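You operate a simulated robot arm through the tools that you are given. There is no shell and no other tool. Be economical: measure what you need, move in short steps, check, and stop when the job is done.

You run a simulated robot arm. Do the job below in one go: nothing can be reset, and whatever is moved stays where it is left.

JOB
Fit the ink cartridge on the card to the press and prime it.
Fine: switch off for the change and on again; the empty one goes onto the grey mat; nothing is dropped on the way.

The check looks at the end state, three seconds after you hand in, the way a careful person would. Anything else that was tipped, shoved, dropped, spilled or broken makes it a failure.

ROBOT AND FRAMES
A 7-joint arm with a two-finger parallel gripper, fixed in place. Base frame: the origin is at the foot of the arm, x ahead of it, y to its left, z up; the work surface is at about z = 871. Readings come in mm, rad, newtons and seconds.
With the tool pointing down near the work surface it reaches from about 240 to 680 mm from the base axis. Its first joint turns from -1.152 to 1.152 rad. Payload 2.4 kg.
Tool frame: the origin (TCP) lies between the finger pads and is the grasp point; the fingertips stand 30 mm ahead of it; z points along the fingers, y is the line along which they close. Largest opening 94 mm; finger width 28, thickness 10; the body of the gripper, 50 by 96 mm, starts 55 mm behind the TCP.
Orientation is that of the tool frame in the base frame, as a unit quaternion [w, x, y, z]. With the fingers straight down and closing along the base's y, the tool's x points along the base's -x, its y along +y and its z along -z.

CONTROLS
- The arm moves only by the tool arm_command. Its argument "increments" is a list of rows, each a list of 7 numbers: the finger opening in mm, from 0 to 94, then the shift along the tool's x, y, z in units of 30 mm (1.0 is 30 mm), then the turn, a rotation vector about the tool's x, y, z in units of 6 degrees (1.0 is 6 degrees). In form: [[fingers, x, y, z, rx, ry, rz], ...]. A call has 1 to 20 rows; each row shifts and turns the commanded pose from where the row before left it, along the tool's axes as they then stand. A call with a number of a shift or a turn outside -1 to 1 is refused whole. Rows are played at 5 a second. More than 50 mm and 0.15 rad between two rows, or a gripper value outside its range, and nothing of the call is played. Where a pose cannot be reached the arm comes as near as it can. A force on the tool above 40 N (or 10 N above the force at the start of the call, whichever is more), or a blocked arm, ends the call early, and 0.2 s more pass. Each finger travels about 153 mm/s and halts on what it meets, pressing with about 40 N; the grip force reading is that of the motor and also rises with nothing between the fingers. The clock runs only during rows and for 0.2 s after the last one: add rows that do not move to give the fingers time. The reply holds the time, the measured pose of the TCP, the force on the tool along the base axes, the opening and the grip force, in the units named above and with some noise, with the torque about the TCP (base axes, N m) and any sound that the robot's microphone picked up.
- Cameras (640 x 400 px; columns grow to the right, rows downward): "scene" is fixed at [25.9, 460.2, 1454]; the picture's right is [-0.86, -0.51, 0.00], its down [-0.25, 0.41, -0.88] and it looks along [0.45, -0.75, -0.48] (base axes); focal length 321 px, centre (320, 200). "wrist" rides on the gripper at [76, 14, -103] in the tool frame; the picture's right is [-0.18, 0.98, 0.00], its down [-0.75, -0.14, -0.64] and it looks along [-0.63, -0.12, 0.77] (tool axes); focal length 243 px, centre (320, 200). There is no depth. A picture from a camera that has moved, and an enlarged one, comes with that camera's place and axes in the base frame and with its lens.
- camera(camera): a new picture of that camera. It takes no simulated time.
- enlarge(camera, box): a new picture of the part [left, top, right, bottom] of that camera's present view, enlarged. It takes no simulated time.
- job_done(): hands the job in; it is judged then, once.

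Go step by step. Nothing tells you positions but the pictures and the camera data: compare them with the known pose of the tool, close in by small moves and look again before you grip or let go. The budget is 120 turns and 64 pictures, counting those below and the enlarged ones. Unless the task says otherwise, let go and move clear before handing in, and close with one line.

The tools are called after ">>>" by a JSON object that holds its "op" and its "data". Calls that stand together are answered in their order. arm_command: Moves the arm, as the interface text tells. Its arguments: {"type":"object","properties":{"increments":{"type":"array"}},"required":["increments"]} The other tools are called the same way: camera (camera) takes a picture; enlarge (camera, box) takes an enlarged picture of a part of a camera's view; job_done () hands the job in.

At the start:

```text
t: 0.0
ee_pos: [268.1, -299.4, 1171.6]
orientation: [0.001, 0.0, 1.0, 0.0]
wrist_force: [0.4, 0.4, 0.6]
ft_torque: [0.01, -0.02, 0.02]
finger_gap: 94.2
grasp_force: 0.0
```

scene: 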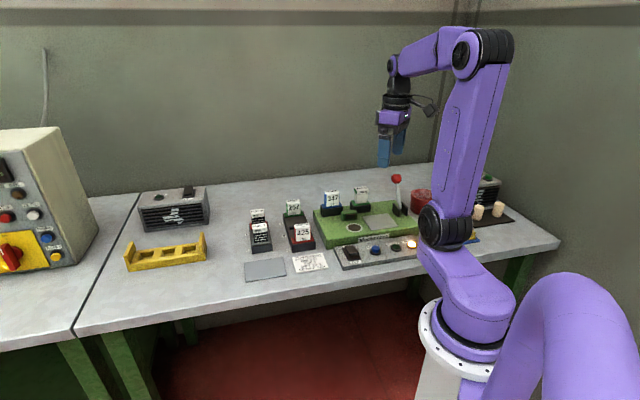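
wrist: 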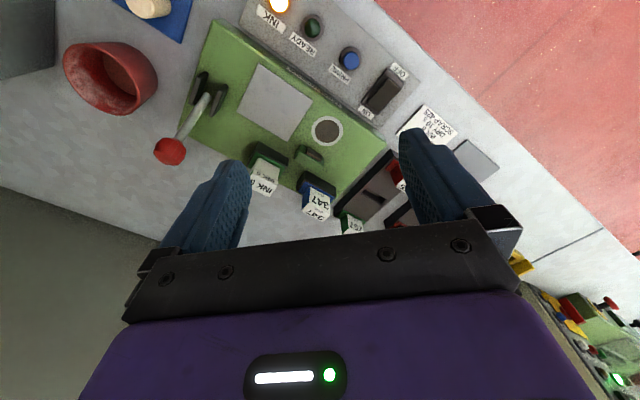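

I see a green press with two seated cartridges, a control panel with switch, a card, a grey mat and several spare cartridges in holders. I'll look closer first.

>>> {"op": "enlarge", "data": {"camera": "scene", "box": [230, 170, 430, 290]}}

>>> {"op": "enlarge", "data": {"camera": "wrist", "box": [220, 0, 500, 240]}}

```text
3.20 times, centred on (330, 230) of scene
camera zoom: at [25.9, 460.2, 1454.0], right [-0.86, -0.51, 0.0], down [-0.25, 0.41, -0.88], along [0.45, -0.75, -0.48], focal length 1028 px, centre (288, 104)
```

zoom: 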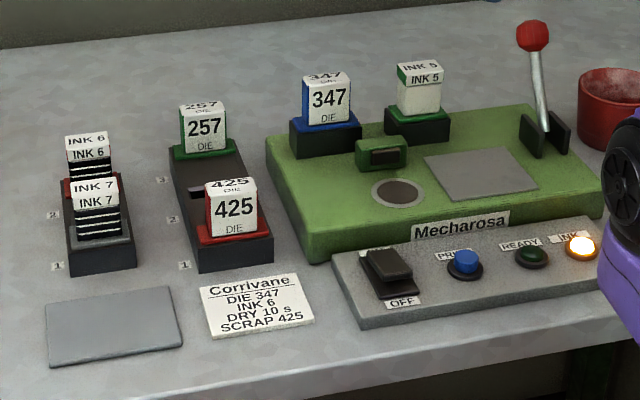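

```text
1.67 times, centred on (360, 120) of wrist
camera zoom: at [192.5, -283.8, 1275.5], right [0.18, 0.98, 0.0], down [0.75, -0.14, 0.64], along [0.63, -0.12, -0.77], focal length 404 px, centre (253, 333)
```

zoom: 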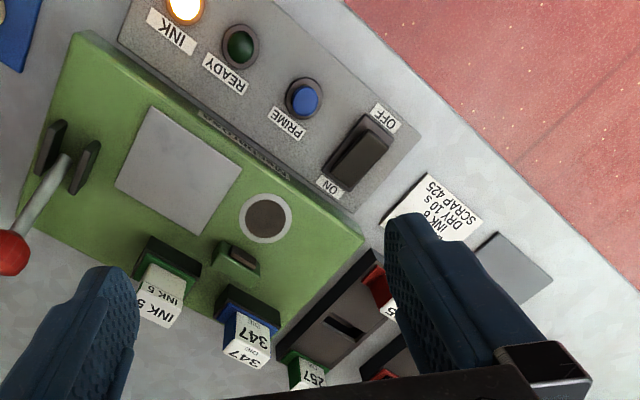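

The card asks for INK 6 (second slot of the ink rack), and the press holds INK 5. I'll turn the tool to line up with the press and look.

>>> {"op": "arm_command", "data": {"increments": [[94, 0, 0, 0, 0, 0, 1], [94, 0, 0, 0, 0, 0, 1], [94, 0, 0, 0, 0, 0, 1], [94, 0, 0, 0, 0, 0, 1], [94, 0, 0, 0, 0, 0, 1], [94, 0, 0, 0, 0, 0, 1], [94, 0, 0, 0, 0, 0, 1], [94, 0, 0, 0, 0, 0, 0]]}}

>>> {"op": "camera", "data": {"camera": "wrist"}}

```text
t: 1.8
ee_pos: [269.6, -298.6, 1172.4]
orientation: [0.0, 0.359, 0.933, -0.001]
wrist_force: [-0.1, 0.0, -1.0]
ft_torque: [-0.03, -0.02, 0.02]
finger_gap: 93.7
grasp_force: 0.0
```

```text
59 pictures are left
camera wrist: at [221.9, -236.7, 1275.7], right [0.8, 0.61, 0.0], down [0.46, -0.61, 0.64], along [0.39, -0.51, -0.77], focal length 243 px, centre (320, 200)
```

wrist: 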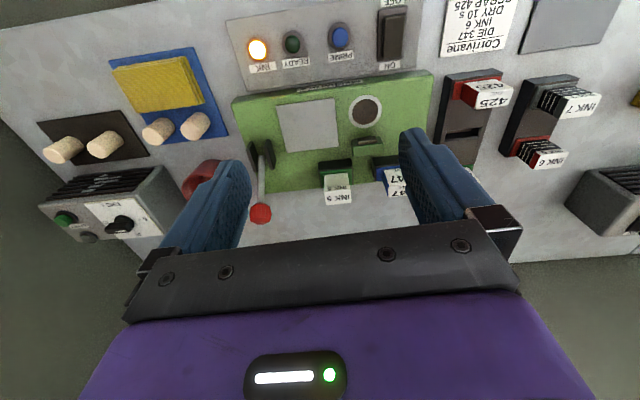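

The view is upside down but clear: the press sits at about 45° to base x. I'll move over the control panel for a close look at the switch.

>>> {"op": "arm_command", "data": {"increments": [[94, 0.875, 0.88, 0.93, 0, 0, 0], [94, 0.875, 0.88, 0.93, 0, 0, 0], [94, 0.875, 0.88, 0.93, 0, 0, 0], [94, 0.875, 0.88, 0.93, 0, 0, 0.5], [94, 0, 0, 0, 0, 0, 0], [94, 0, 0, 0, 0, 0, 0]]}}

>>> {"op": "camera", "data": {"camera": "wrist"}}

```text
t: 3.2
ee_pos: [261.0, -150.4, 1061.9]
orientation: [0.001, 0.383, 0.924, 0.0]
wrist_force: [0.7, -0.3, -0.4]
ft_torque: [0.03, -0.03, -0.03]
finger_gap: 94.1
grasp_force: 0.0
```

```text
58 pictures are left
camera wrist: at [217.2, -86.2, 1165.6], right [0.83, 0.56, 0.0], down [0.43, -0.63, 0.64], along [0.36, -0.53, -0.77], focal length 243 px, centre (320, 200)
```

wrist: 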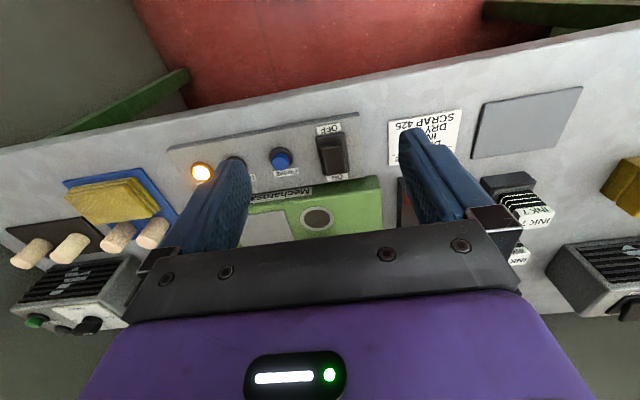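

>>> {"op": "enlarge", "data": {"camera": "wrist", "box": [240, 100, 400, 200]}}

>>> {"op": "enlarge", "data": {"camera": "scene", "box": [325, 225, 425, 285]}}

```text
4.00 times, centred on (320, 150) of wrist
camera zoom: at [217.2, -86.2, 1165.6], right [0.83, 0.56, 0.0], down [0.43, -0.63, 0.64], along [0.36, -0.53, -0.77], focal length 970 px, centre (320, 400)
```

zoom: 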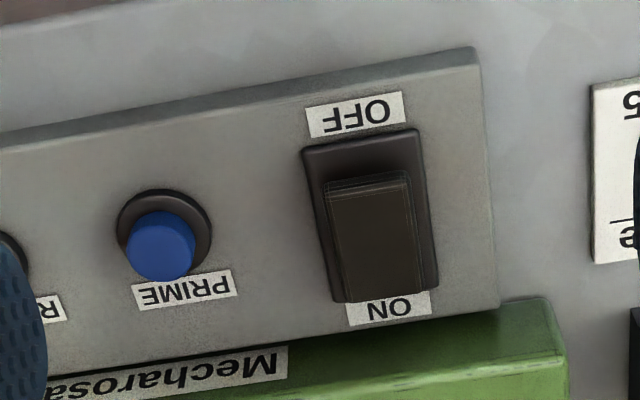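

```text
6.40 times, centred on (375, 255) of scene
camera zoom: at [25.9, 460.3, 1454.0], right [-0.86, -0.51, 0.0], down [-0.25, 0.41, -0.88], along [0.45, -0.75, -0.48], focal length 2056 px, centre (-32, -152)
```

zoom: 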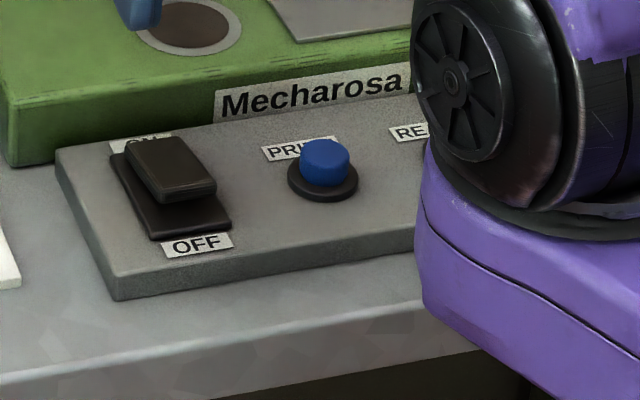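

The rocker's OFF end is raised (switch is on), at about (306, -192, 899). I'll close the fingers and hover over it.

>>> {"op": "arm_command", "data": {"increments": [[0, -0.65, 0.03, 0, 0, 0, 0], [0, -0.65, 0.03, 0, 0, 0, 0], [0, -0.65, 0.02, 0.95, 0, 0, 0], [0, 0, 0, 0.95, 0, 0, 0], [0, 0, 0, 0.95, 0, 0, 0], [0, 0, 0, 0.95, 0, 0, 0], [0, 0, 0, 0, 0, 0, 0], [0, 0, 0, 0, 0, 0, 0]]}}

>>> {"op": "camera", "data": {"camera": "wrist"}}

>>> {"op": "enlarge", "data": {"camera": "scene", "box": [305, 205, 425, 280]}}

```text
t: 5.0
ee_pos: [305.9, -188.8, 945.7]
orientation: [0.001, 0.383, 0.924, 0.0]
wrist_force: [-0.1, 0.3, -0.2]
ft_torque: [0.02, -0.01, -0.01]
finger_gap: 0.0
grasp_force: 32.7
```

```text
55 pictures are left
camera wrist: at [261.9, -125.3, 1049.7], right [0.82, 0.57, 0.0], down [0.43, -0.63, 0.64], along [0.36, -0.53, -0.77], focal length 243 px, centre (320, 200)
```

wrist: 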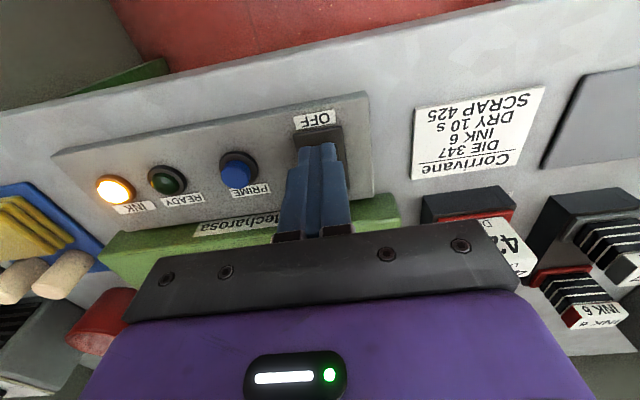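

```text
5.33 times, centred on (365, 242) of scene
camera zoom: at [25.9, 460.2, 1454.0], right [-0.86, -0.51, 0.0], down [-0.25, 0.41, -0.88], along [0.45, -0.75, -0.48], focal length 1714 px, centre (80, -27)
```

zoom: 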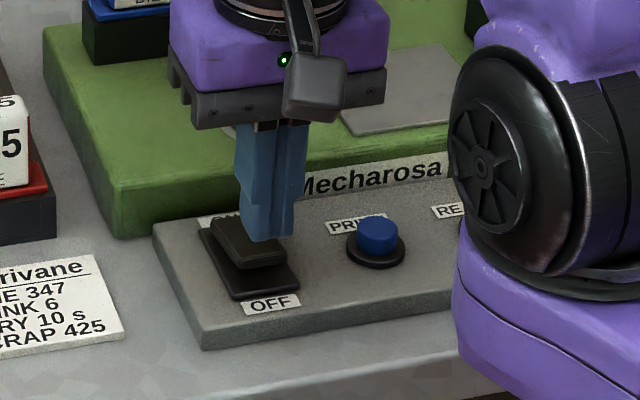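

The tip is nearly over the paddle; I'll shift 10 mm toward OFF and 4 mm sideways, then press down in small steps.

>>> {"op": "arm_command", "data": {"increments": [[0, 0.33, 0.12, 0, 0, 0, 0], [0, 0, 0, 0.3, 0, 0, 0], [0, 0, 0, 0.2, 0, 0, 0], [0, 0, 0, 0.1, 0, 0, 0], [0, 0, 0, 0.1, 0, 0, 0], [0, 0, 0, 0.1, 0, 0, 0], [0, 0, 0, 0.1, 0, 0, 0]]}}

>>> {"op": "enlarge", "data": {"camera": "scene", "box": [305, 205, 425, 280]}}

```text
t: 6.6
ee_pos: [299.2, -180.3, 919.9]
orientation: [-0.001, 0.383, 0.924, 0.0]
wrist_force: [-6.2, 3.9, 1.8]
ft_torque: [0.03, 0.22, -0.04]
finger_gap: 0.0
grasp_force: 33.0
```

```text
5.33 times, centred on (365, 242) of scene
camera zoom: at [25.8, 460.4, 1453.9], right [-0.86, -0.51, 0.0], down [-0.25, 0.41, -0.88], along [0.45, -0.75, -0.48], focal length 1714 px, centre (80, -27)
```

zoom: 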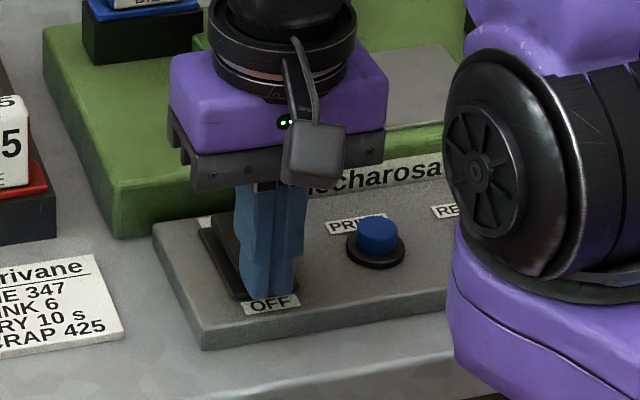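

There's a sideways push, so the tip may have slipped in front of the paddle. I'll raise and look.

>>> {"op": "arm_command", "data": {"increments": [[0, 0, 0, -0.8, 0, 0, 0], [0, 0.6, 0, -0.4, 0, 0, 0], [0, 0, 0, 0, 0, 0, 0]]}}

>>> {"op": "enlarge", "data": {"camera": "wrist", "box": [80, 80, 400, 280]}}

>>> {"op": "enlarge", "data": {"camera": "scene", "box": [305, 205, 425, 280]}}

```text
t: 7.4
ee_pos: [288.9, -168.6, 956.4]
orientation: [0.0, 0.383, 0.924, 0.0]
wrist_force: [-0.5, 0.0, 0.6]
ft_torque: [-0.03, 0.0, -0.03]
finger_gap: 0.0
grasp_force: 32.8
```

```text
2.00 times, centred on (240, 180) of wrist
camera zoom: at [244.4, -102.7, 1059.9], right [0.82, 0.57, 0.0], down [0.43, -0.63, 0.64], along [0.36, -0.53, -0.77], focal length 485 px, centre (480, 240)
```

zoom: 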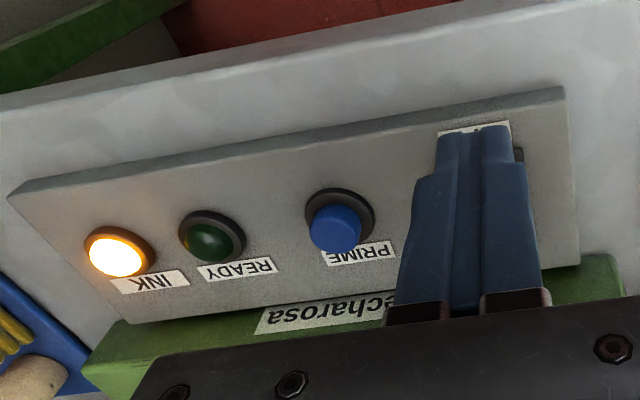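

```text
5.33 times, centred on (365, 242) of scene
camera zoom: at [25.9, 460.3, 1454.0], right [-0.86, -0.51, 0.0], down [-0.25, 0.41, -0.88], along [0.45, -0.75, -0.48], focal length 1714 px, centre (80, -27)
```

zoom: 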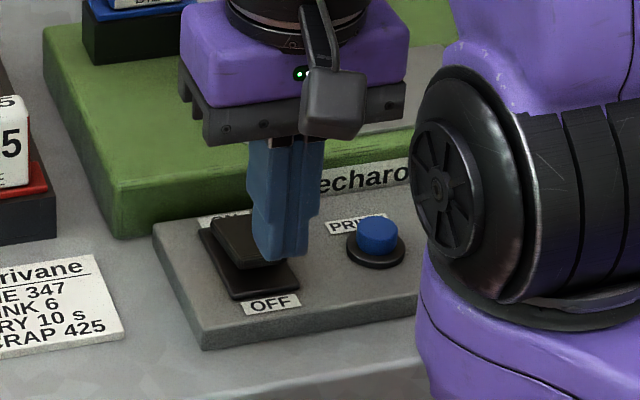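

Still ON; the paddle edge lies 14 mm behind the finger centre I used. Pressing again further back.

>>> {"op": "arm_command", "data": {"increments": [[0, -0.98, 0.08, 0, 0, 0, 0], [0, 0, 0, 0.5, 0, 0, 0], [0, 0, 0, 0.3, 0, 0, 0], [0, 0, 0, 0.1, 0, 0, 0], [0, 0, 0, 0.1, 0, 0, 0], [0, 0, 0, 0.1, 0, 0, 0], [0, 0, 0, 0.1, 0, 0, 0]]}}

>>> {"op": "enlarge", "data": {"camera": "scene", "box": [305, 205, 425, 280]}}

```text
t: 9.1
ee_pos: [311.0, -187.5, 921.2]
orientation: [0.002, 0.383, 0.924, -0.001]
wrist_force: [-4.1, 3.4, 15.5]
ft_torque: [-0.06, -0.05, -0.01]
finger_gap: 0.0
grasp_force: 33.1
stopped in row 7: the force on the tool passed its limit at 46 N (the readings are from after the stop); the commanded pose is now the measured one
```

```text
5.33 times, centred on (365, 242) of scene
camera zoom: at [25.6, 460.4, 1453.9], right [-0.86, -0.51, 0.0], down [-0.25, 0.41, -0.88], along [0.45, -0.75, -0.48], focal length 1714 px, centre (80, -27)
```

zoom: 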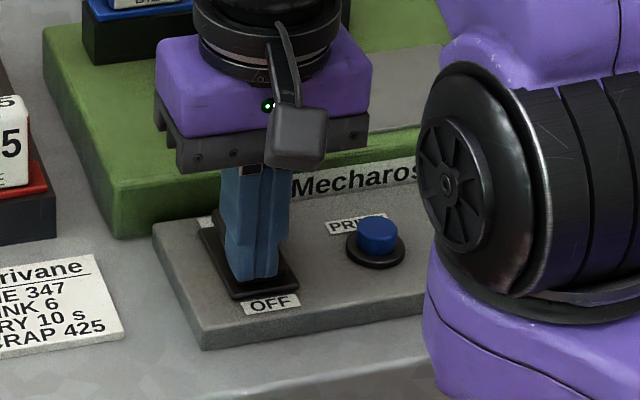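

Pressed with good force at tip height 891. I'll raise and check the rocker and lamp.

>>> {"op": "arm_command", "data": {"increments": [[0, 0, 0, -1, 0, 0, 0], [0, -0.5, -0.5, -1, 0, 0, 0], [0, -0.6, -0.5, -1, 0, 0, 0], [30, 0, 0, -1, 0, 0, 0], [60, 0, 0, 0, 0, 0, 0]]}}

>>> {"op": "camera", "data": {"camera": "wrist"}}

>>> {"op": "enlarge", "data": {"camera": "scene", "box": [305, 205, 425, 280]}}

```text
t: 10.3
ee_pos: [314.8, -229.2, 1042.8]
orientation: [0.003, 0.383, 0.924, 0.0]
wrist_force: [0.6, 0.4, 0.2]
ft_torque: [0.03, 0.02, 0.01]
finger_gap: 60.0
grasp_force: 0.1
```

```text
49 pictures are left
camera wrist: at [269.9, -165.1, 1146.0], right [0.82, 0.57, 0.0], down [0.43, -0.63, 0.65], along [0.37, -0.53, -0.76], focal length 243 px, centre (320, 200)
```

wrist: 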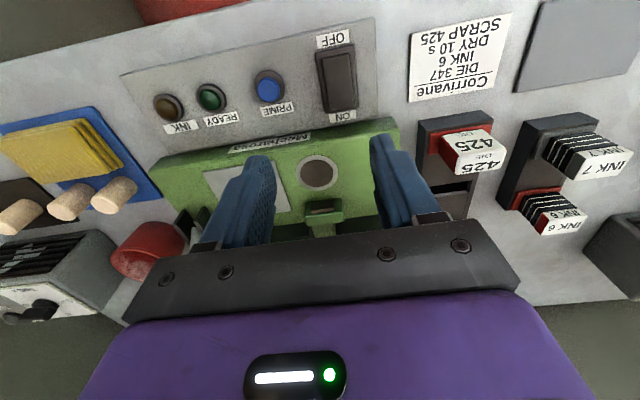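

```text
5.33 times, centred on (365, 242) of scene
camera zoom: at [25.9, 460.2, 1454.0], right [-0.86, -0.51, 0.0], down [-0.25, 0.41, -0.88], along [0.45, -0.75, -0.48], focal length 1714 px, centre (80, -27)
```

zoom: 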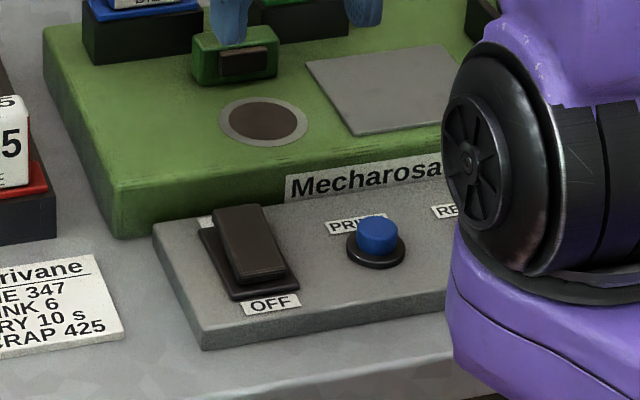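

The switch is off and the lamp out. Now I'll look closely at INK 5 in the press.

>>> {"op": "arm_command", "data": {"increments": [[94, -0.95, -0.54, 0, 0, 0, 0], [94, -0.95, -0.54, 0, 0, 0, 0], [94, -0.95, -0.54, 0, 0, 0, 0], [94, -0.95, -0.54, 0, 0, 0, 0], [94, 0, 0, 0, 0, 0, 0], [94, 0, 0, 0, 0, 0, 0]]}}

>>> {"op": "enlarge", "data": {"camera": "wrist", "box": [220, 100, 420, 240]}}

>>> {"op": "enlarge", "data": {"camera": "scene", "box": [310, 170, 410, 235]}}

```text
t: 11.7
ee_pos: [346.6, -356.8, 1041.8]
orientation: [0.003, 0.382, 0.924, -0.001]
wrist_force: [0.0, 0.1, -0.3]
ft_torque: [0.0, 0.02, 0.0]
finger_gap: 94.1
grasp_force: 0.0
```

```text
2.86 times, centred on (320, 170) of wrist
camera zoom: at [302.4, -293.0, 1144.5], right [0.82, 0.57, 0.0], down [0.43, -0.63, 0.65], along [0.37, -0.53, -0.76], focal length 693 px, centre (320, 286)
```

zoom: 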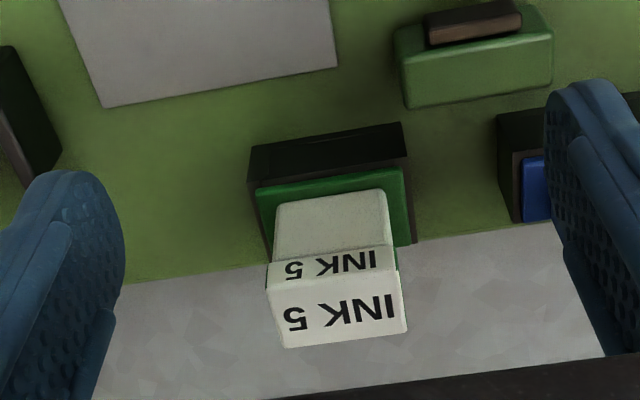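

```text
6.15 times, centred on (360, 202) of scene
camera zoom: at [25.9, 460.2, 1454.0], right [-0.86, -0.51, 0.0], down [-0.25, 0.41, -0.88], along [0.45, -0.75, -0.48], focal length 1977 px, centre (74, 185)
```

zoom: 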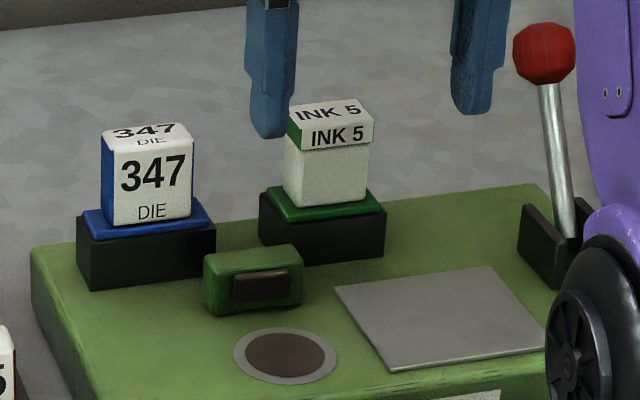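

INK 5 is at about (389, -408), top z≈985, roughly 38×26 mm and aligned to 45°. I'll hover above it with the fingers straddling the sides.

>>> {"op": "arm_command", "data": {"increments": [[70, -0.73, -0.07, 0, 0, 0, 0], [70, -0.73, -0.07, 0, 0, 0, 0], [70, -0.74, -0.08, 0, 0, 0, 0], [70, 0, 0, 0.6, 0, 0, 0], [70, 0, 0, 0, 0, 0, 0], [70, 0, 0, 0, 0, 0, 0]]}}

>>> {"op": "enlarge", "data": {"camera": "wrist", "box": [200, 120, 440, 260]}}

>>> {"op": "enlarge", "data": {"camera": "scene", "box": [310, 160, 410, 225]}}

```text
t: 13.1
ee_pos: [389.4, -409.9, 1023.5]
orientation: [0.002, 0.383, 0.924, 0.0]
wrist_force: [-0.1, 0.7, -0.4]
ft_torque: [0.0, 0.02, 0.01]
finger_gap: 70.0
grasp_force: 0.0
```

```text
2.67 times, centred on (320, 190) of wrist
camera zoom: at [345.4, -344.3, 1126.6], right [0.82, 0.57, 0.0], down [0.43, -0.63, 0.65], along [0.37, -0.53, -0.76], focal length 647 px, centre (320, 227)
```

zoom: 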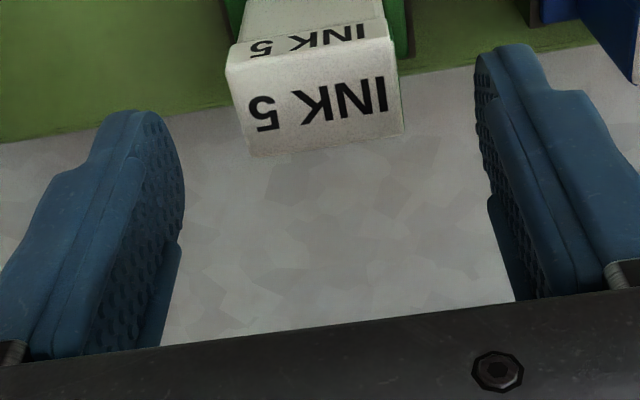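

```text
6.15 times, centred on (360, 192) of scene
camera zoom: at [25.9, 460.2, 1454.0], right [-0.86, -0.51, 0.0], down [-0.25, 0.41, -0.88], along [0.45, -0.75, -0.48], focal length 1977 px, centre (74, 246)
```

zoom: 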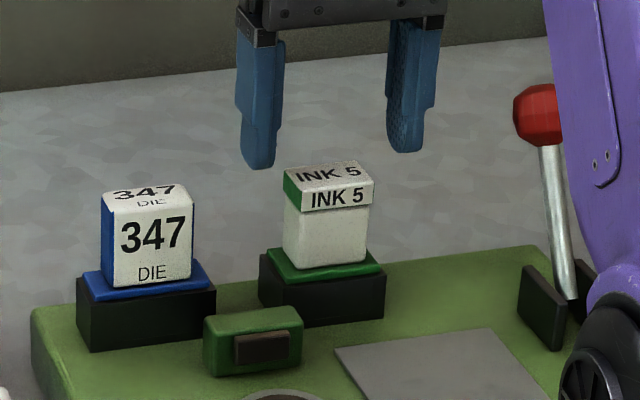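

Alignment is right on. Descending to grip height (tips about 8 mm above the socket collar), then closing.

>>> {"op": "arm_command", "data": {"increments": [[70, 0, 0, 0.6, 0, 0, 0], [70, 0, 0, 0.5, 0, 0, 0], [70, 0, 0, 0.47, 0, 0, 0], [70, 0, 0, 0, 0, 0, 0], [36, 0, 0, 0, 0, 0, 0], [30, 0, 0, 0, 0, 0, 0], [30, 0, 0, 0, 0, 0, 0]]}}

>>> {"op": "enlarge", "data": {"camera": "scene", "box": [310, 160, 410, 225]}}

```text
t: 14.7
ee_pos: [389.3, -410.2, 975.9]
orientation: [0.002, 0.383, 0.924, -0.001]
wrist_force: [-0.4, -0.7, 0.6]
ft_torque: [-0.03, 0.03, 0.02]
finger_gap: 45.9
grasp_force: 39.9
```

```text
6.15 times, centred on (360, 192) of scene
camera zoom: at [25.9, 460.2, 1454.0], right [-0.86, -0.51, 0.0], down [-0.25, 0.41, -0.88], along [0.45, -0.75, -0.48], focal length 1977 px, centre (74, 246)
```

zoom: 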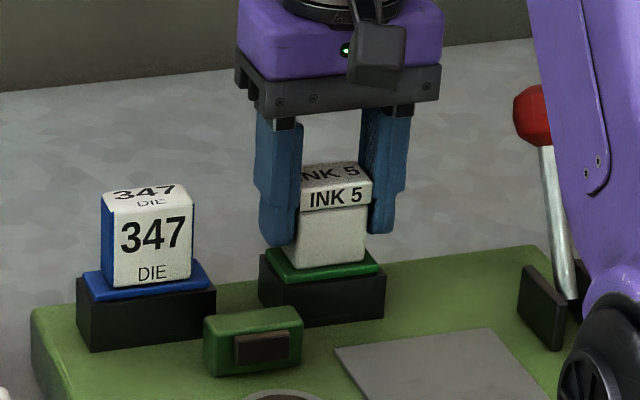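

Gripped at 46 mm. Lifting straight up slowly.

>>> {"op": "arm_command", "data": {"increments": [[30, 0, 0, -0.15, 0, 0, 0], [30, 0, 0, -0.3, 0, 0, 0], [30, 0, 0, -0.5, 0, 0, 0], [30, 0, 0, -0.7, 0, 0, 0], [30, 0, 0, -0.7, 0, 0, 0], [30, 0, 0, -0.7, 0, 0, 0], [30, 0, 0, 0, 0, 0, 0]]}}

>>> {"op": "enlarge", "data": {"camera": "scene", "box": [300, 130, 420, 225]}}

>>> {"op": "camera", "data": {"camera": "wrist"}}

```text
t: 16.3
ee_pos: [391.1, -409.1, 1068.6]
orientation: [0.003, 0.383, 0.924, -0.001]
wrist_force: [0.1, -0.1, -0.7]
ft_torque: [0.03, -0.04, -0.03]
finger_gap: 45.8
grasp_force: 39.5
```

```text
4.21 times, centred on (360, 178) of scene
camera zoom: at [25.9, 460.2, 1454.0], right [-0.86, -0.51, 0.0], down [-0.25, 0.41, -0.88], along [0.45, -0.75, -0.48], focal length 1353 px, centre (152, 295)
```

zoom: 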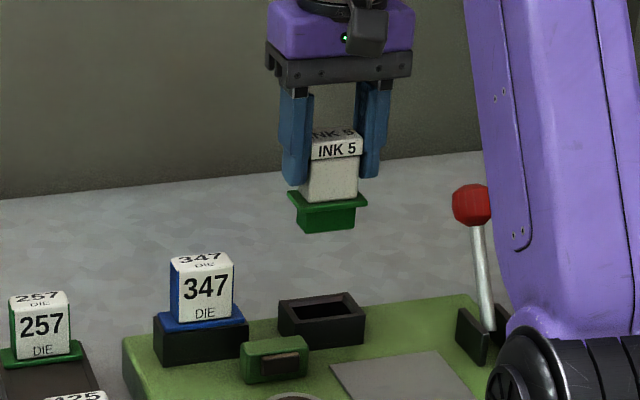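

```text
41 pictures are left
camera wrist: at [346.6, -344.4, 1171.5], right [0.82, 0.57, 0.0], down [0.43, -0.63, 0.65], along [0.37, -0.53, -0.76], focal length 243 px, centre (320, 200)
```

wrist: 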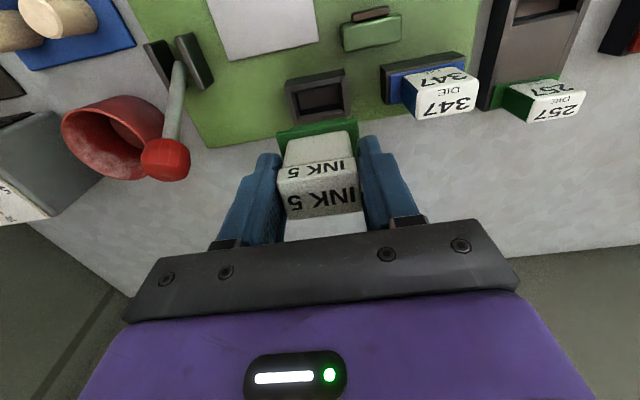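

INK 5 is out cleanly, with its collar and plug. I'll raise a little and carry it to above the mat at about (494, -44).

>>> {"op": "arm_command", "data": {"increments": [[30, 0, 0, -0.7, 0, 0, 0], [30, 0, 0, -0.7, 0, 0, 0], [30, 0.515, 0.92, 0, 0, 0, 0], [30, 0.515, 0.92, 0, 0, 0, 0], [30, 0.515, 0.92, 0, 0, 0, 0], [30, 0.515, 0.92, 0, 0, 0, 0], [30, 0.515, 0.92, 0, 0, 0, 0], [30, 0.515, 0.92, 0, 0, 0, 0], [30, 0.515, 0.92, 0, 0, 0, 0], [30, 0.515, 0.92, 0, 0, 0, 0], [30, 0.515, 0.92, 0, 0, 0, 0], [30, 0.515, 0.92, 0, 0, 0, 0], [30, 0.515, 0.92, 0, 0, 0, 0], [30, 0.515, 0.92, 0, 0, 0, 0], [30, 0, 0, 0, 0, 0, 0], [30, 0, 0, 0.8, 0, 0, 0], [30, 0, 0, 0.8, 0, 0, 0], [30, 0, 0, 0.8, 0, 0, 0], [30, 0, 0, 0.8, 0, 0, 0], [30, 0, 0, 0, 0, 0, 0]]}}

>>> {"op": "camera", "data": {"camera": "wrist"}}

>>> {"op": "enlarge", "data": {"camera": "scene", "box": [200, 170, 340, 290]}}

```text
t: 20.5
ee_pos: [491.0, -42.5, 1014.6]
orientation: [0.003, 0.383, 0.924, -0.001]
wrist_force: [0.4, 1.5, -0.1]
ft_torque: [-0.01, 0.0, -0.01]
finger_gap: 45.6
grasp_force: 40.0
```

```text
40 pictures are left
camera wrist: at [448.0, 22.4, 1117.7], right [0.82, 0.57, 0.0], down [0.43, -0.63, 0.65], along [0.37, -0.53, -0.76], focal length 243 px, centre (320, 200)
```

wrist: 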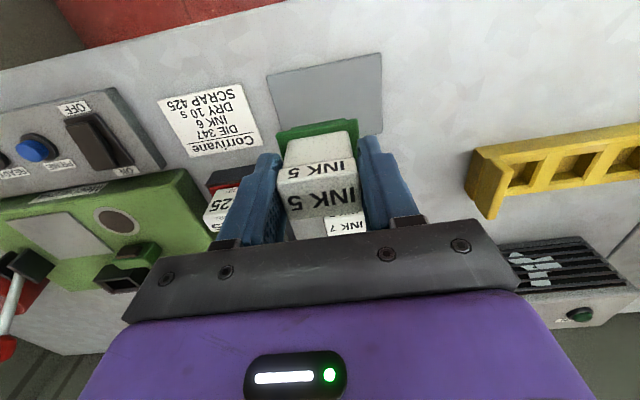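

```text
3.33 times, centred on (270, 230) of scene
camera zoom: at [25.9, 460.2, 1454.0], right [-0.86, -0.51, 0.0], down [-0.25, 0.41, -0.88], along [0.45, -0.75, -0.48], focal length 1071 px, centre (487, 100)
```

zoom: 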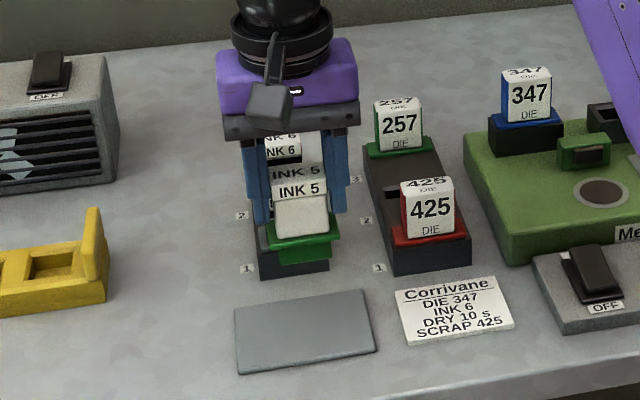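

The mat centre is about (494, -37). I'll nudge over it and lower to just above the surface.

>>> {"op": "arm_command", "data": {"increments": [[30, 0.1, 0.19, 0, 0, 0, 0], [30, 0, 0, 0.7, 0, 0, 0], [30, 0, 0, 0.7, 0, 0, 0], [30, 0, 0, 0.6, 0, 0, 0], [30, 0, 0, 0, 0, 0, 0], [30, 0, 0, 0, 0, 0, 0]]}}

>>> {"op": "enlarge", "data": {"camera": "scene", "box": [240, 200, 340, 290]}}

```text
t: 21.9
ee_pos: [494.2, -37.2, 955.1]
orientation: [0.002, 0.383, 0.924, -0.001]
wrist_force: [-0.1, -0.6, -0.4]
ft_torque: [-0.01, 0.03, 0.0]
finger_gap: 45.6
grasp_force: 40.0
```

```text
4.44 times, centred on (290, 245) of scene
camera zoom: at [25.9, 460.2, 1454.0], right [-0.86, -0.51, 0.0], down [-0.25, 0.41, -0.88], along [0.45, -0.75, -0.48], focal length 1428 px, centre (453, 0)
```

zoom: 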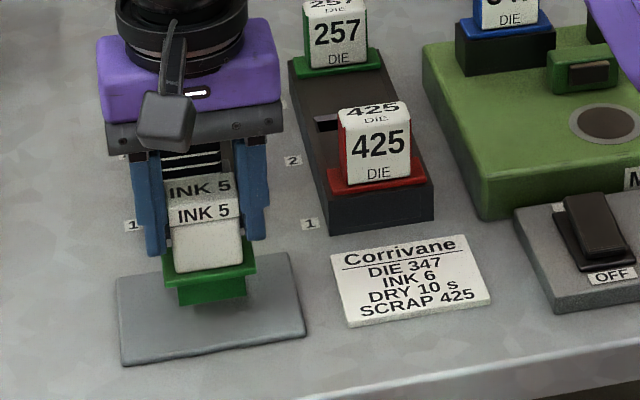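

It is well over the mat. Moving 6 mm back and lowering in fine steps to contact.

>>> {"op": "arm_command", "data": {"increments": [[30, -0.2, 0, 0, 0, 0, 0], [30, 0, 0, 0.2, 0, 0, 0], [30, 0, 0, 0.1, 0, 0, 0], [30, 0, 0, 0.07, 0, 0, 0], [30, 0, 0, 0, 0, 0, 0]]}}

>>> {"op": "enlarge", "data": {"camera": "scene", "box": [250, 225, 320, 285]}}

```text
t: 23.1
ee_pos: [499.2, -42.3, 941.4]
orientation: [0.002, 0.382, 0.924, -0.001]
wrist_force: [-0.1, -0.5, -0.6]
ft_torque: [0.0, -0.02, 0.0]
finger_gap: 45.7
grasp_force: 39.8
```

```text
6.67 times, centred on (285, 255) of scene
camera zoom: at [25.9, 460.2, 1454.0], right [-0.86, -0.51, 0.0], down [-0.25, 0.41, -0.88], along [0.45, -0.75, -0.48], focal length 2142 px, centre (553, -167)
```

zoom: 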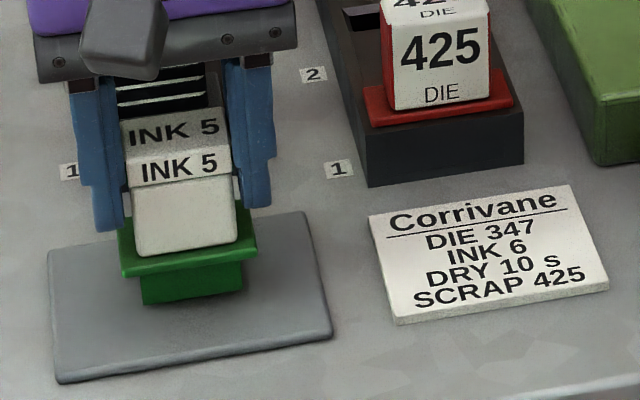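

>>> {"op": "arm_command", "data": {"increments": [[30, 0, 0, 0.05, 0, 0, 0], [30, 0, 0, 0.05, 0, 0, 0], [30, 0, 0, 0.05, 0, 0, 0], [30, 0, 0, 0, 0, 0, 0]]}}

```text
t: 24.1
ee_pos: [500.0, -41.3, 938.3]
orientation: [0.002, 0.383, 0.924, -0.001]
wrist_force: [0.8, 0.1, 0.1]
ft_torque: [0.04, 0.0, 0.04]
finger_gap: 45.6
grasp_force: 40.0
```

>>> {"op": "arm_command", "data": {"increments": [[30, 0, 0, 0.05, 0, 0, 0], [30, 0, 0, 0.05, 0, 0, 0], [30, 0, 0, 0, 0, 0, 0]]}}

```text
t: 24.9
ee_pos: [500.0, -40.8, 936.2]
orientation: [0.005, 0.383, 0.924, 0.0]
wrist_force: [-6.2, 2.0, 34.4]
ft_torque: [0.14, 0.23, -0.03]
finger_gap: 45.5
grasp_force: 39.9
```

Contact at TCP 936 (so bottom is about 63 mm under the TCP). Easing off slightly, then opening and rising.

>>> {"op": "arm_command", "data": {"increments": [[30, 0, 0, -0.05, 0, 0, 0], [30, 0, 0, 0, 0, 0, 0], [50, 0, 0, 0, 0, 0, 0], [60, 0, 0, 0, 0, 0, 0], [66, 0, 0, 0, 0, 0, 0], [66, 0, 0, -0.3, 0, 0, 0], [66, 0, 0, -0.9, 0, 0, 0], [66, 0, 0, -0.9, 0, 0, 0], [66, 0, 0, -0.9, 0, 0, 0], [66, 0, 0, 0, 0, 0, 0]]}}

>>> {"op": "enlarge", "data": {"camera": "scene", "box": [230, 170, 340, 285]}}

>>> {"op": "camera", "data": {"camera": "wrist"}}

```text
t: 27.1
ee_pos: [497.8, -42.4, 1026.0]
orientation: [0.001, 0.382, 0.924, -0.002]
wrist_force: [-0.1, -0.6, 1.0]
ft_torque: [0.02, 0.0, -0.01]
finger_gap: 65.7
grasp_force: 0.1
```

```text
3.48 times, centred on (285, 228) of scene
camera zoom: at [25.9, 460.2, 1454.0], right [-0.86, -0.51, 0.0], down [-0.25, 0.41, -0.88], along [0.45, -0.75, -0.48], focal length 1118 px, centre (442, 104)
```

zoom: 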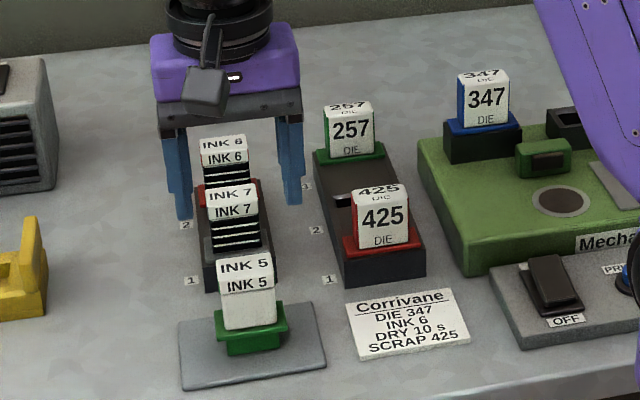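

```text
35 pictures are left
camera wrist: at [453.7, 22.8, 1129.8], right [0.82, 0.57, 0.0], down [0.43, -0.63, 0.65], along [0.37, -0.53, -0.76], focal length 243 px, centre (320, 200)
```

wrist: 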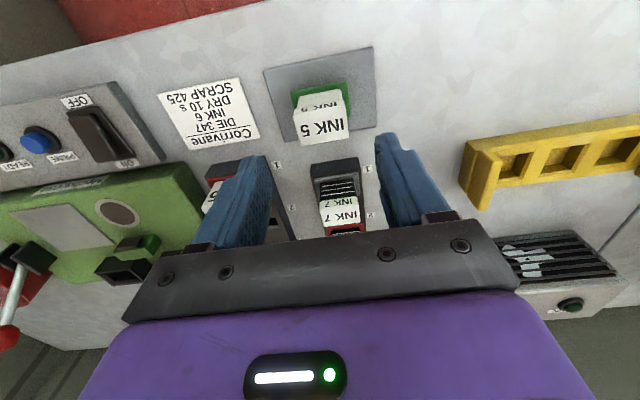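

INK 5 stands on the mat. Next I'll move toward INK 6 for a close look.

>>> {"op": "arm_command", "data": {"increments": [[80, 0, 0, -0.7, 0, 0, 0], [80, -0.8, 0.1, 0, 0, 0, 0], [80, -0.8, 0.1, 0, 0, 0, 0], [80, -0.8, 0.1, 0, 0, 0, 0], [80, -0.8, 0.1, 0, 0, 0, 0], [80, 0, 0, 0, 0, 0, 0], [80, 0, 0, 0, 0, 0, 0]]}}

>>> {"op": "enlarge", "data": {"camera": "wrist", "box": [220, 100, 420, 240]}}

>>> {"op": "enlarge", "data": {"camera": "scene", "box": [230, 190, 320, 260]}}

```text
t: 28.7
ee_pos: [576.3, -101.3, 1047.1]
orientation: [0.003, 0.383, 0.924, -0.001]
wrist_force: [0.4, -0.2, 0.7]
ft_torque: [0.0, -0.01, -0.01]
finger_gap: 80.1
grasp_force: 0.0
```

```text
2.86 times, centred on (320, 170) of wrist
camera zoom: at [531.3, -36.2, 1149.9], right [0.82, 0.57, 0.0], down [0.43, -0.63, 0.65], along [0.37, -0.53, -0.76], focal length 693 px, centre (320, 286)
```

zoom: 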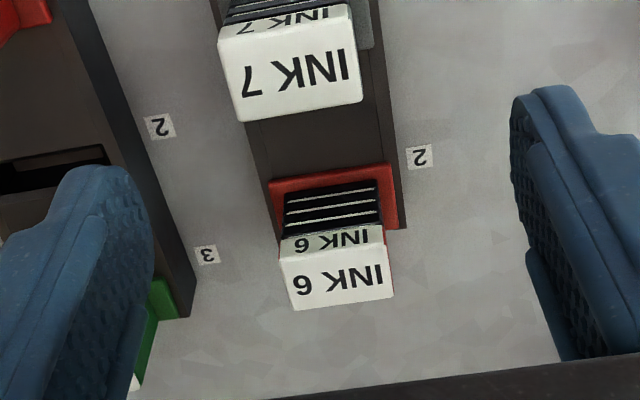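

```text
5.71 times, centred on (275, 225) of scene
camera zoom: at [25.9, 460.2, 1454.0], right [-0.86, -0.51, 0.0], down [-0.25, 0.41, -0.88], along [0.45, -0.75, -0.48], focal length 1836 px, centre (577, 57)
```

zoom: 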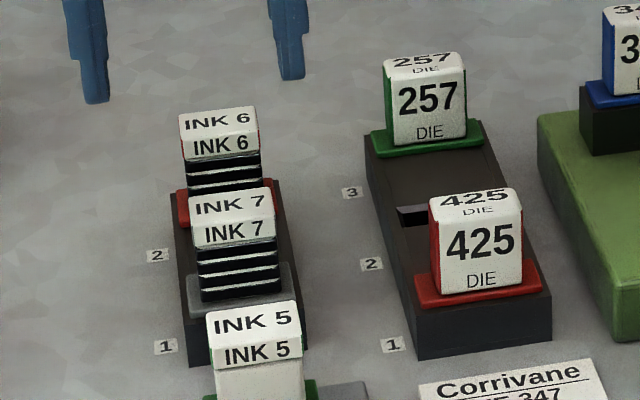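

INK 6 is at about (631, -169), top z≈947, in line with the tool. I'll hover over it and check.

>>> {"op": "arm_command", "data": {"increments": [[66, -0.72, -0.07, 0, 0, 0, 0], [66, -0.72, -0.07, 0, 0, 0, 0], [66, -0.72, -0.08, 0, 0, 0, 0], [66, -0.72, -0.08, 0, 0, 0, 0], [66, 0, 0, 0.8, 0, 0, 0], [66, 0, 0, 0.9, 0, 0, 0], [66, 0, 0, 0, 0, 0, 0], [66, 0, 0, 0, 0, 0, 0]]}}

>>> {"op": "enlarge", "data": {"camera": "wrist", "box": [200, 120, 440, 260]}}

>>> {"op": "enlarge", "data": {"camera": "scene", "box": [230, 180, 320, 250]}}

```text
t: 30.5
ee_pos: [630.0, -169.6, 997.4]
orientation: [0.003, 0.382, 0.924, -0.001]
wrist_force: [0.0, -0.1, -0.6]
ft_torque: [0.0, 0.0, 0.01]
finger_gap: 66.2
grasp_force: 0.1
```

```text
2.67 times, centred on (320, 190) of wrist
camera zoom: at [585.5, -104.3, 1099.7], right [0.82, 0.57, 0.0], down [0.43, -0.63, 0.65], along [0.37, -0.53, -0.76], focal length 647 px, centre (320, 227)
```

zoom: 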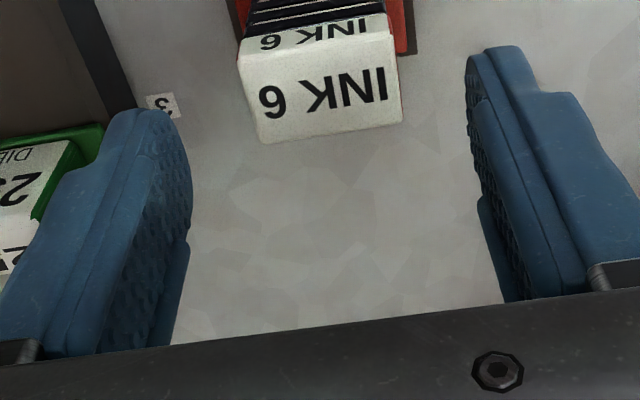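

```text
5.71 times, centred on (275, 215) of scene
camera zoom: at [25.9, 460.2, 1454.0], right [-0.86, -0.51, 0.0], down [-0.25, 0.41, -0.88], along [0.45, -0.75, -0.48], focal length 1836 px, centre (577, 114)
```

zoom: 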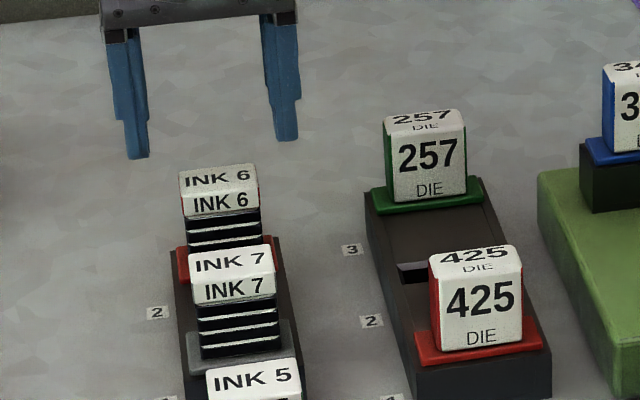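

Well aligned, with the cartridge perhaps 3 mm further back. I'll shift, descend to grip height and check before closing.

>>> {"op": "arm_command", "data": {"increments": [[66, -0.1, 0, 0, 0, 0, 0], [66, 0, 0, 0.7, 0, 0, 0], [66, 0, 0, 0.6, 0, 0, 0], [66, 0, 0, 0.5, 0, 0, 0], [66, 0, 0, 0, 0, 0, 0], [66, 0, 0, 0, 0, 0, 0]]}}

>>> {"op": "enlarge", "data": {"camera": "wrist", "box": [200, 120, 440, 260]}}

>>> {"op": "enlarge", "data": {"camera": "scene", "box": [230, 180, 320, 250]}}

```text
t: 31.9
ee_pos: [632.6, -172.0, 943.0]
orientation: [0.003, 0.382, 0.924, -0.001]
wrist_force: [-0.2, -0.5, -0.9]
ft_torque: [0.01, 0.01, 0.0]
finger_gap: 66.2
grasp_force: 0.1
```

```text
2.67 times, centred on (320, 190) of wrist
camera zoom: at [587.7, -106.3, 1045.9], right [0.82, 0.57, 0.0], down [0.43, -0.63, 0.65], along [0.37, -0.53, -0.76], focal length 647 px, centre (320, 227)
```

zoom: 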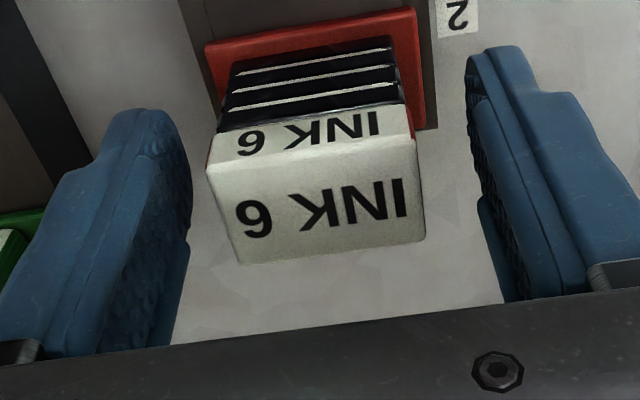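

```text
5.71 times, centred on (275, 215) of scene
camera zoom: at [25.9, 460.2, 1454.0], right [-0.86, -0.51, 0.0], down [-0.25, 0.41, -0.88], along [0.45, -0.75, -0.48], focal length 1836 px, centre (577, 114)
```

zoom: 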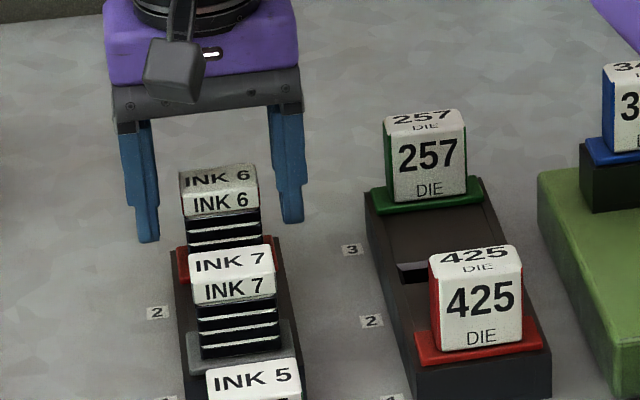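

The cartridge is about 2 mm toward −y and I can go 4 mm lower to match the earlier grip. Adjusting, then closing.

>>> {"op": "arm_command", "data": {"increments": [[66, 0, -0.07, 0.13, 0, 0, 0], [66, 0, 0, 0, 0, 0, 0], [50, 0, 0, 0, 0, 0, 0], [44, 0, 0, 0, 0, 0, 0], [36, 0, 0, 0, 0, 0, 0], [30, 0, 0, 0, 0, 0, 0], [30, 0, 0, 0, 0, 0, 0]]}}

>>> {"op": "camera", "data": {"camera": "wrist"}}

```text
t: 33.5
ee_pos: [630.8, -172.9, 938.8]
orientation: [0.002, 0.383, 0.924, -0.001]
wrist_force: [0.4, -1.1, 1.5]
ft_torque: [-0.05, 0.02, 0.04]
finger_gap: 45.4
grasp_force: 40.2
```

```text
28 pictures are left
camera wrist: at [586.5, -107.6, 1042.4], right [0.82, 0.57, 0.0], down [0.43, -0.63, 0.65], along [0.37, -0.53, -0.76], focal length 243 px, centre (320, 200)
```

wrist: 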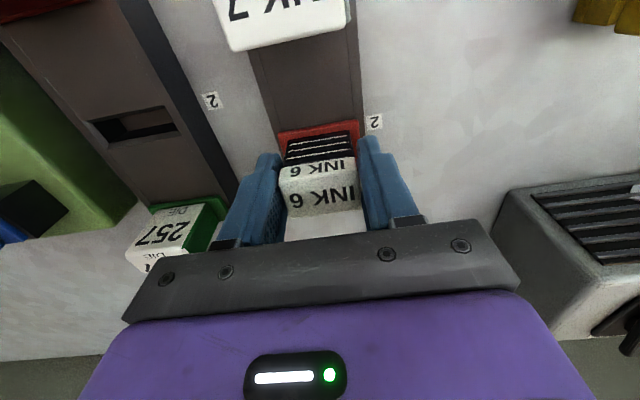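

Grip matches INK 5's almost exactly. Lifting straight up.

>>> {"op": "arm_command", "data": {"increments": [[30, 0, 0, -0.15, 0, 0, 0], [30, 0, 0, -0.3, 0, 0, 0], [30, 0, 0, -0.6, 0, 0, 0], [30, 0, 0, -0.9, 0, 0, 0], [30, 0, 0, -0.9, 0, 0, 0], [30, 0, 0, -0.9, 0, 0, 0], [30, 0, 0, -0.9, 0, 0, 0], [30, 0, 0, -0.9, 0, 0, 0], [30, 0, 0, 0, 0, 0, 0]]}}

>>> {"op": "enlarge", "data": {"camera": "scene", "box": [220, 130, 350, 280]}}

```text
t: 35.5
ee_pos: [629.3, -170.7, 1106.3]
orientation: [0.003, 0.383, 0.924, -0.001]
wrist_force: [-0.4, 0.4, -0.6]
ft_torque: [-0.03, 0.02, -0.01]
finger_gap: 45.4
grasp_force: 40.2
```

```text
2.67 times, centred on (285, 205) of scene
camera zoom: at [25.9, 460.2, 1454.0], right [-0.86, -0.51, 0.0], down [-0.25, 0.41, -0.88], along [0.45, -0.75, -0.48], focal length 857 px, centre (413, 187)
```

zoom: 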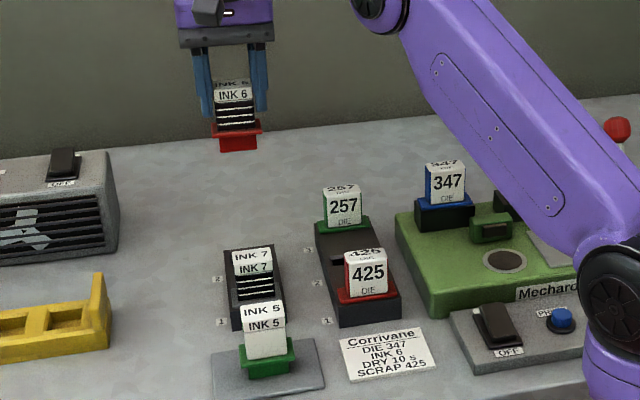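

INK 6 is out. Carrying it straight across to above the press socket at (389.5, -410).

>>> {"op": "arm_command", "data": {"increments": [[30, 0, -0.94, 0, 0, 0, 0], [30, 0, -0.94, 0, 0, 0, 0], [30, 0, -0.94, 0, 0, 0, 0], [30, 0, -0.94, 0, 0, 0, 0], [30, 0, -0.94, 0, 0, 0, 0], [30, 0, -0.94, 0, 0, 0, 0], [30, 0, -0.94, 0, 0, 0, 0], [30, 0, -0.94, 0, 0, 0, 0], [30, 0, -0.94, 0, 0, 0, 0], [30, 0, -0.94, 0, 0, 0, 0], [30, 0, -0.94, 0, 0, 0, 0], [30, 0, -0.94, 0, 0, 0, 0], [30, 0, 0, 0, 0, 0, 0], [30, 0, 0, 0.7, 0, 0, 0], [30, 0, 0, 0.8, 0, 0, 0], [30, 0, 0, 0.8, 0, 0, 0], [30, 0, 0, 0.6, 0, 0, 0], [30, 0, 0, 0, 0, 0, 0]]}}

>>> {"op": "enlarge", "data": {"camera": "scene", "box": [310, 150, 410, 225]}}

>>> {"op": "camera", "data": {"camera": "wrist"}}

```text
t: 39.3
ee_pos: [390.4, -411.7, 1018.0]
orientation: [0.003, 0.382, 0.924, -0.002]
wrist_force: [-0.6, -0.4, -1.1]
ft_torque: [0.01, 0.0, 0.0]
finger_gap: 45.3
grasp_force: 40.0
```

```text
5.33 times, centred on (360, 188) of scene
camera zoom: at [25.9, 460.2, 1454.0], right [-0.86, -0.51, 0.0], down [-0.25, 0.41, -0.88], along [0.45, -0.75, -0.48], focal length 1714 px, centre (107, 267)
```

zoom: 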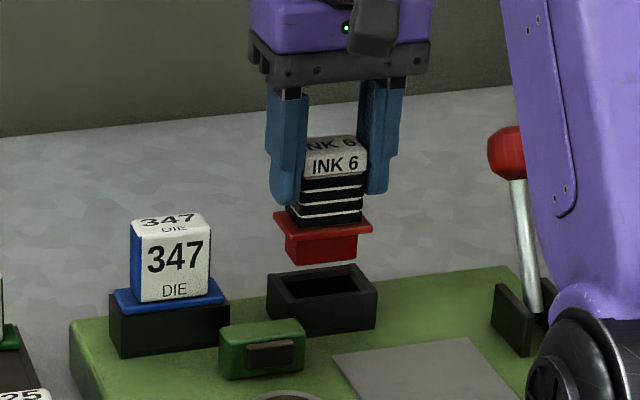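

```text
25 pictures are left
camera wrist: at [346.9, -346.6, 1120.5], right [0.82, 0.57, 0.0], down [0.43, -0.63, 0.65], along [0.37, -0.53, -0.76], focal length 243 px, centre (320, 200)
```

wrist: 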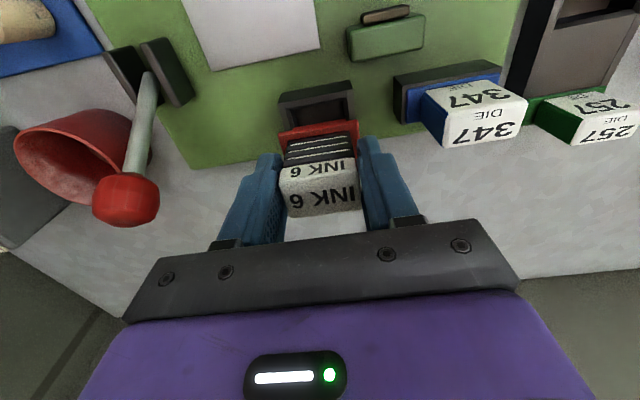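

Lateral alignment looks right. Nudging 1 mm and lowering gently to engage the plug.

>>> {"op": "arm_command", "data": {"increments": [[30, 0.04, 0.01, 0.3, 0, 0, 0], [30, 0, 0, 0.15, 0, 0, 0], [30, 0, 0, 0.1, 0, 0, 0], [30, 0, 0, 0.1, 0, 0, 0], [30, 0, 0, 0, 0, 0, 0]]}}

>>> {"op": "enlarge", "data": {"camera": "scene", "box": [330, 170, 390, 220]}}

>>> {"op": "enlarge", "data": {"camera": "wrist", "box": [250, 60, 390, 160]}}

```text
t: 40.5
ee_pos: [389.6, -409.2, 999.4]
orientation: [0.003, 0.383, 0.924, -0.001]
wrist_force: [0.4, 0.0, -0.6]
ft_torque: [-0.02, -0.02, 0.02]
finger_gap: 45.0
grasp_force: 40.3
```

```text
8.00 times, centred on (360, 195) of scene
camera zoom: at [25.9, 460.2, 1454.0], right [-0.86, -0.51, 0.0], down [-0.25, 0.41, -0.88], along [0.45, -0.75, -0.48], focal length 2570 px, centre (0, 240)
```

zoom: 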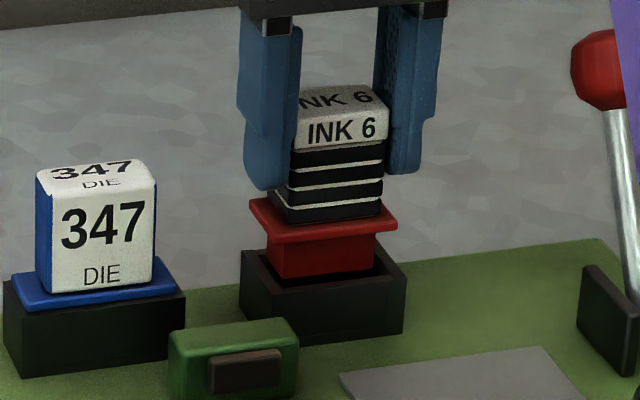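

```text
4.00 times, centred on (320, 110) of wrist
camera zoom: at [345.6, -345.4, 1102.1], right [0.82, 0.57, 0.0], down [0.43, -0.63, 0.65], along [0.37, -0.53, -0.76], focal length 970 px, centre (320, 560)
```

zoom: 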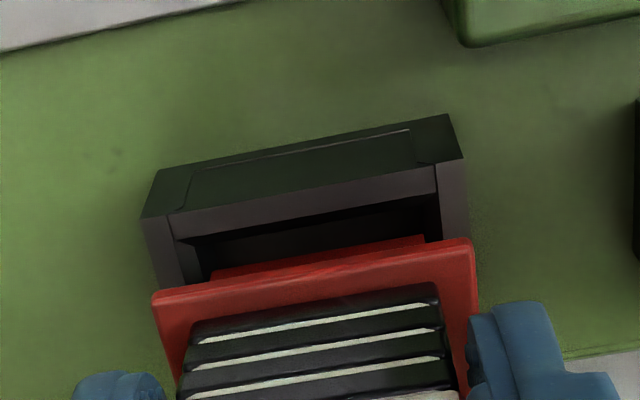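

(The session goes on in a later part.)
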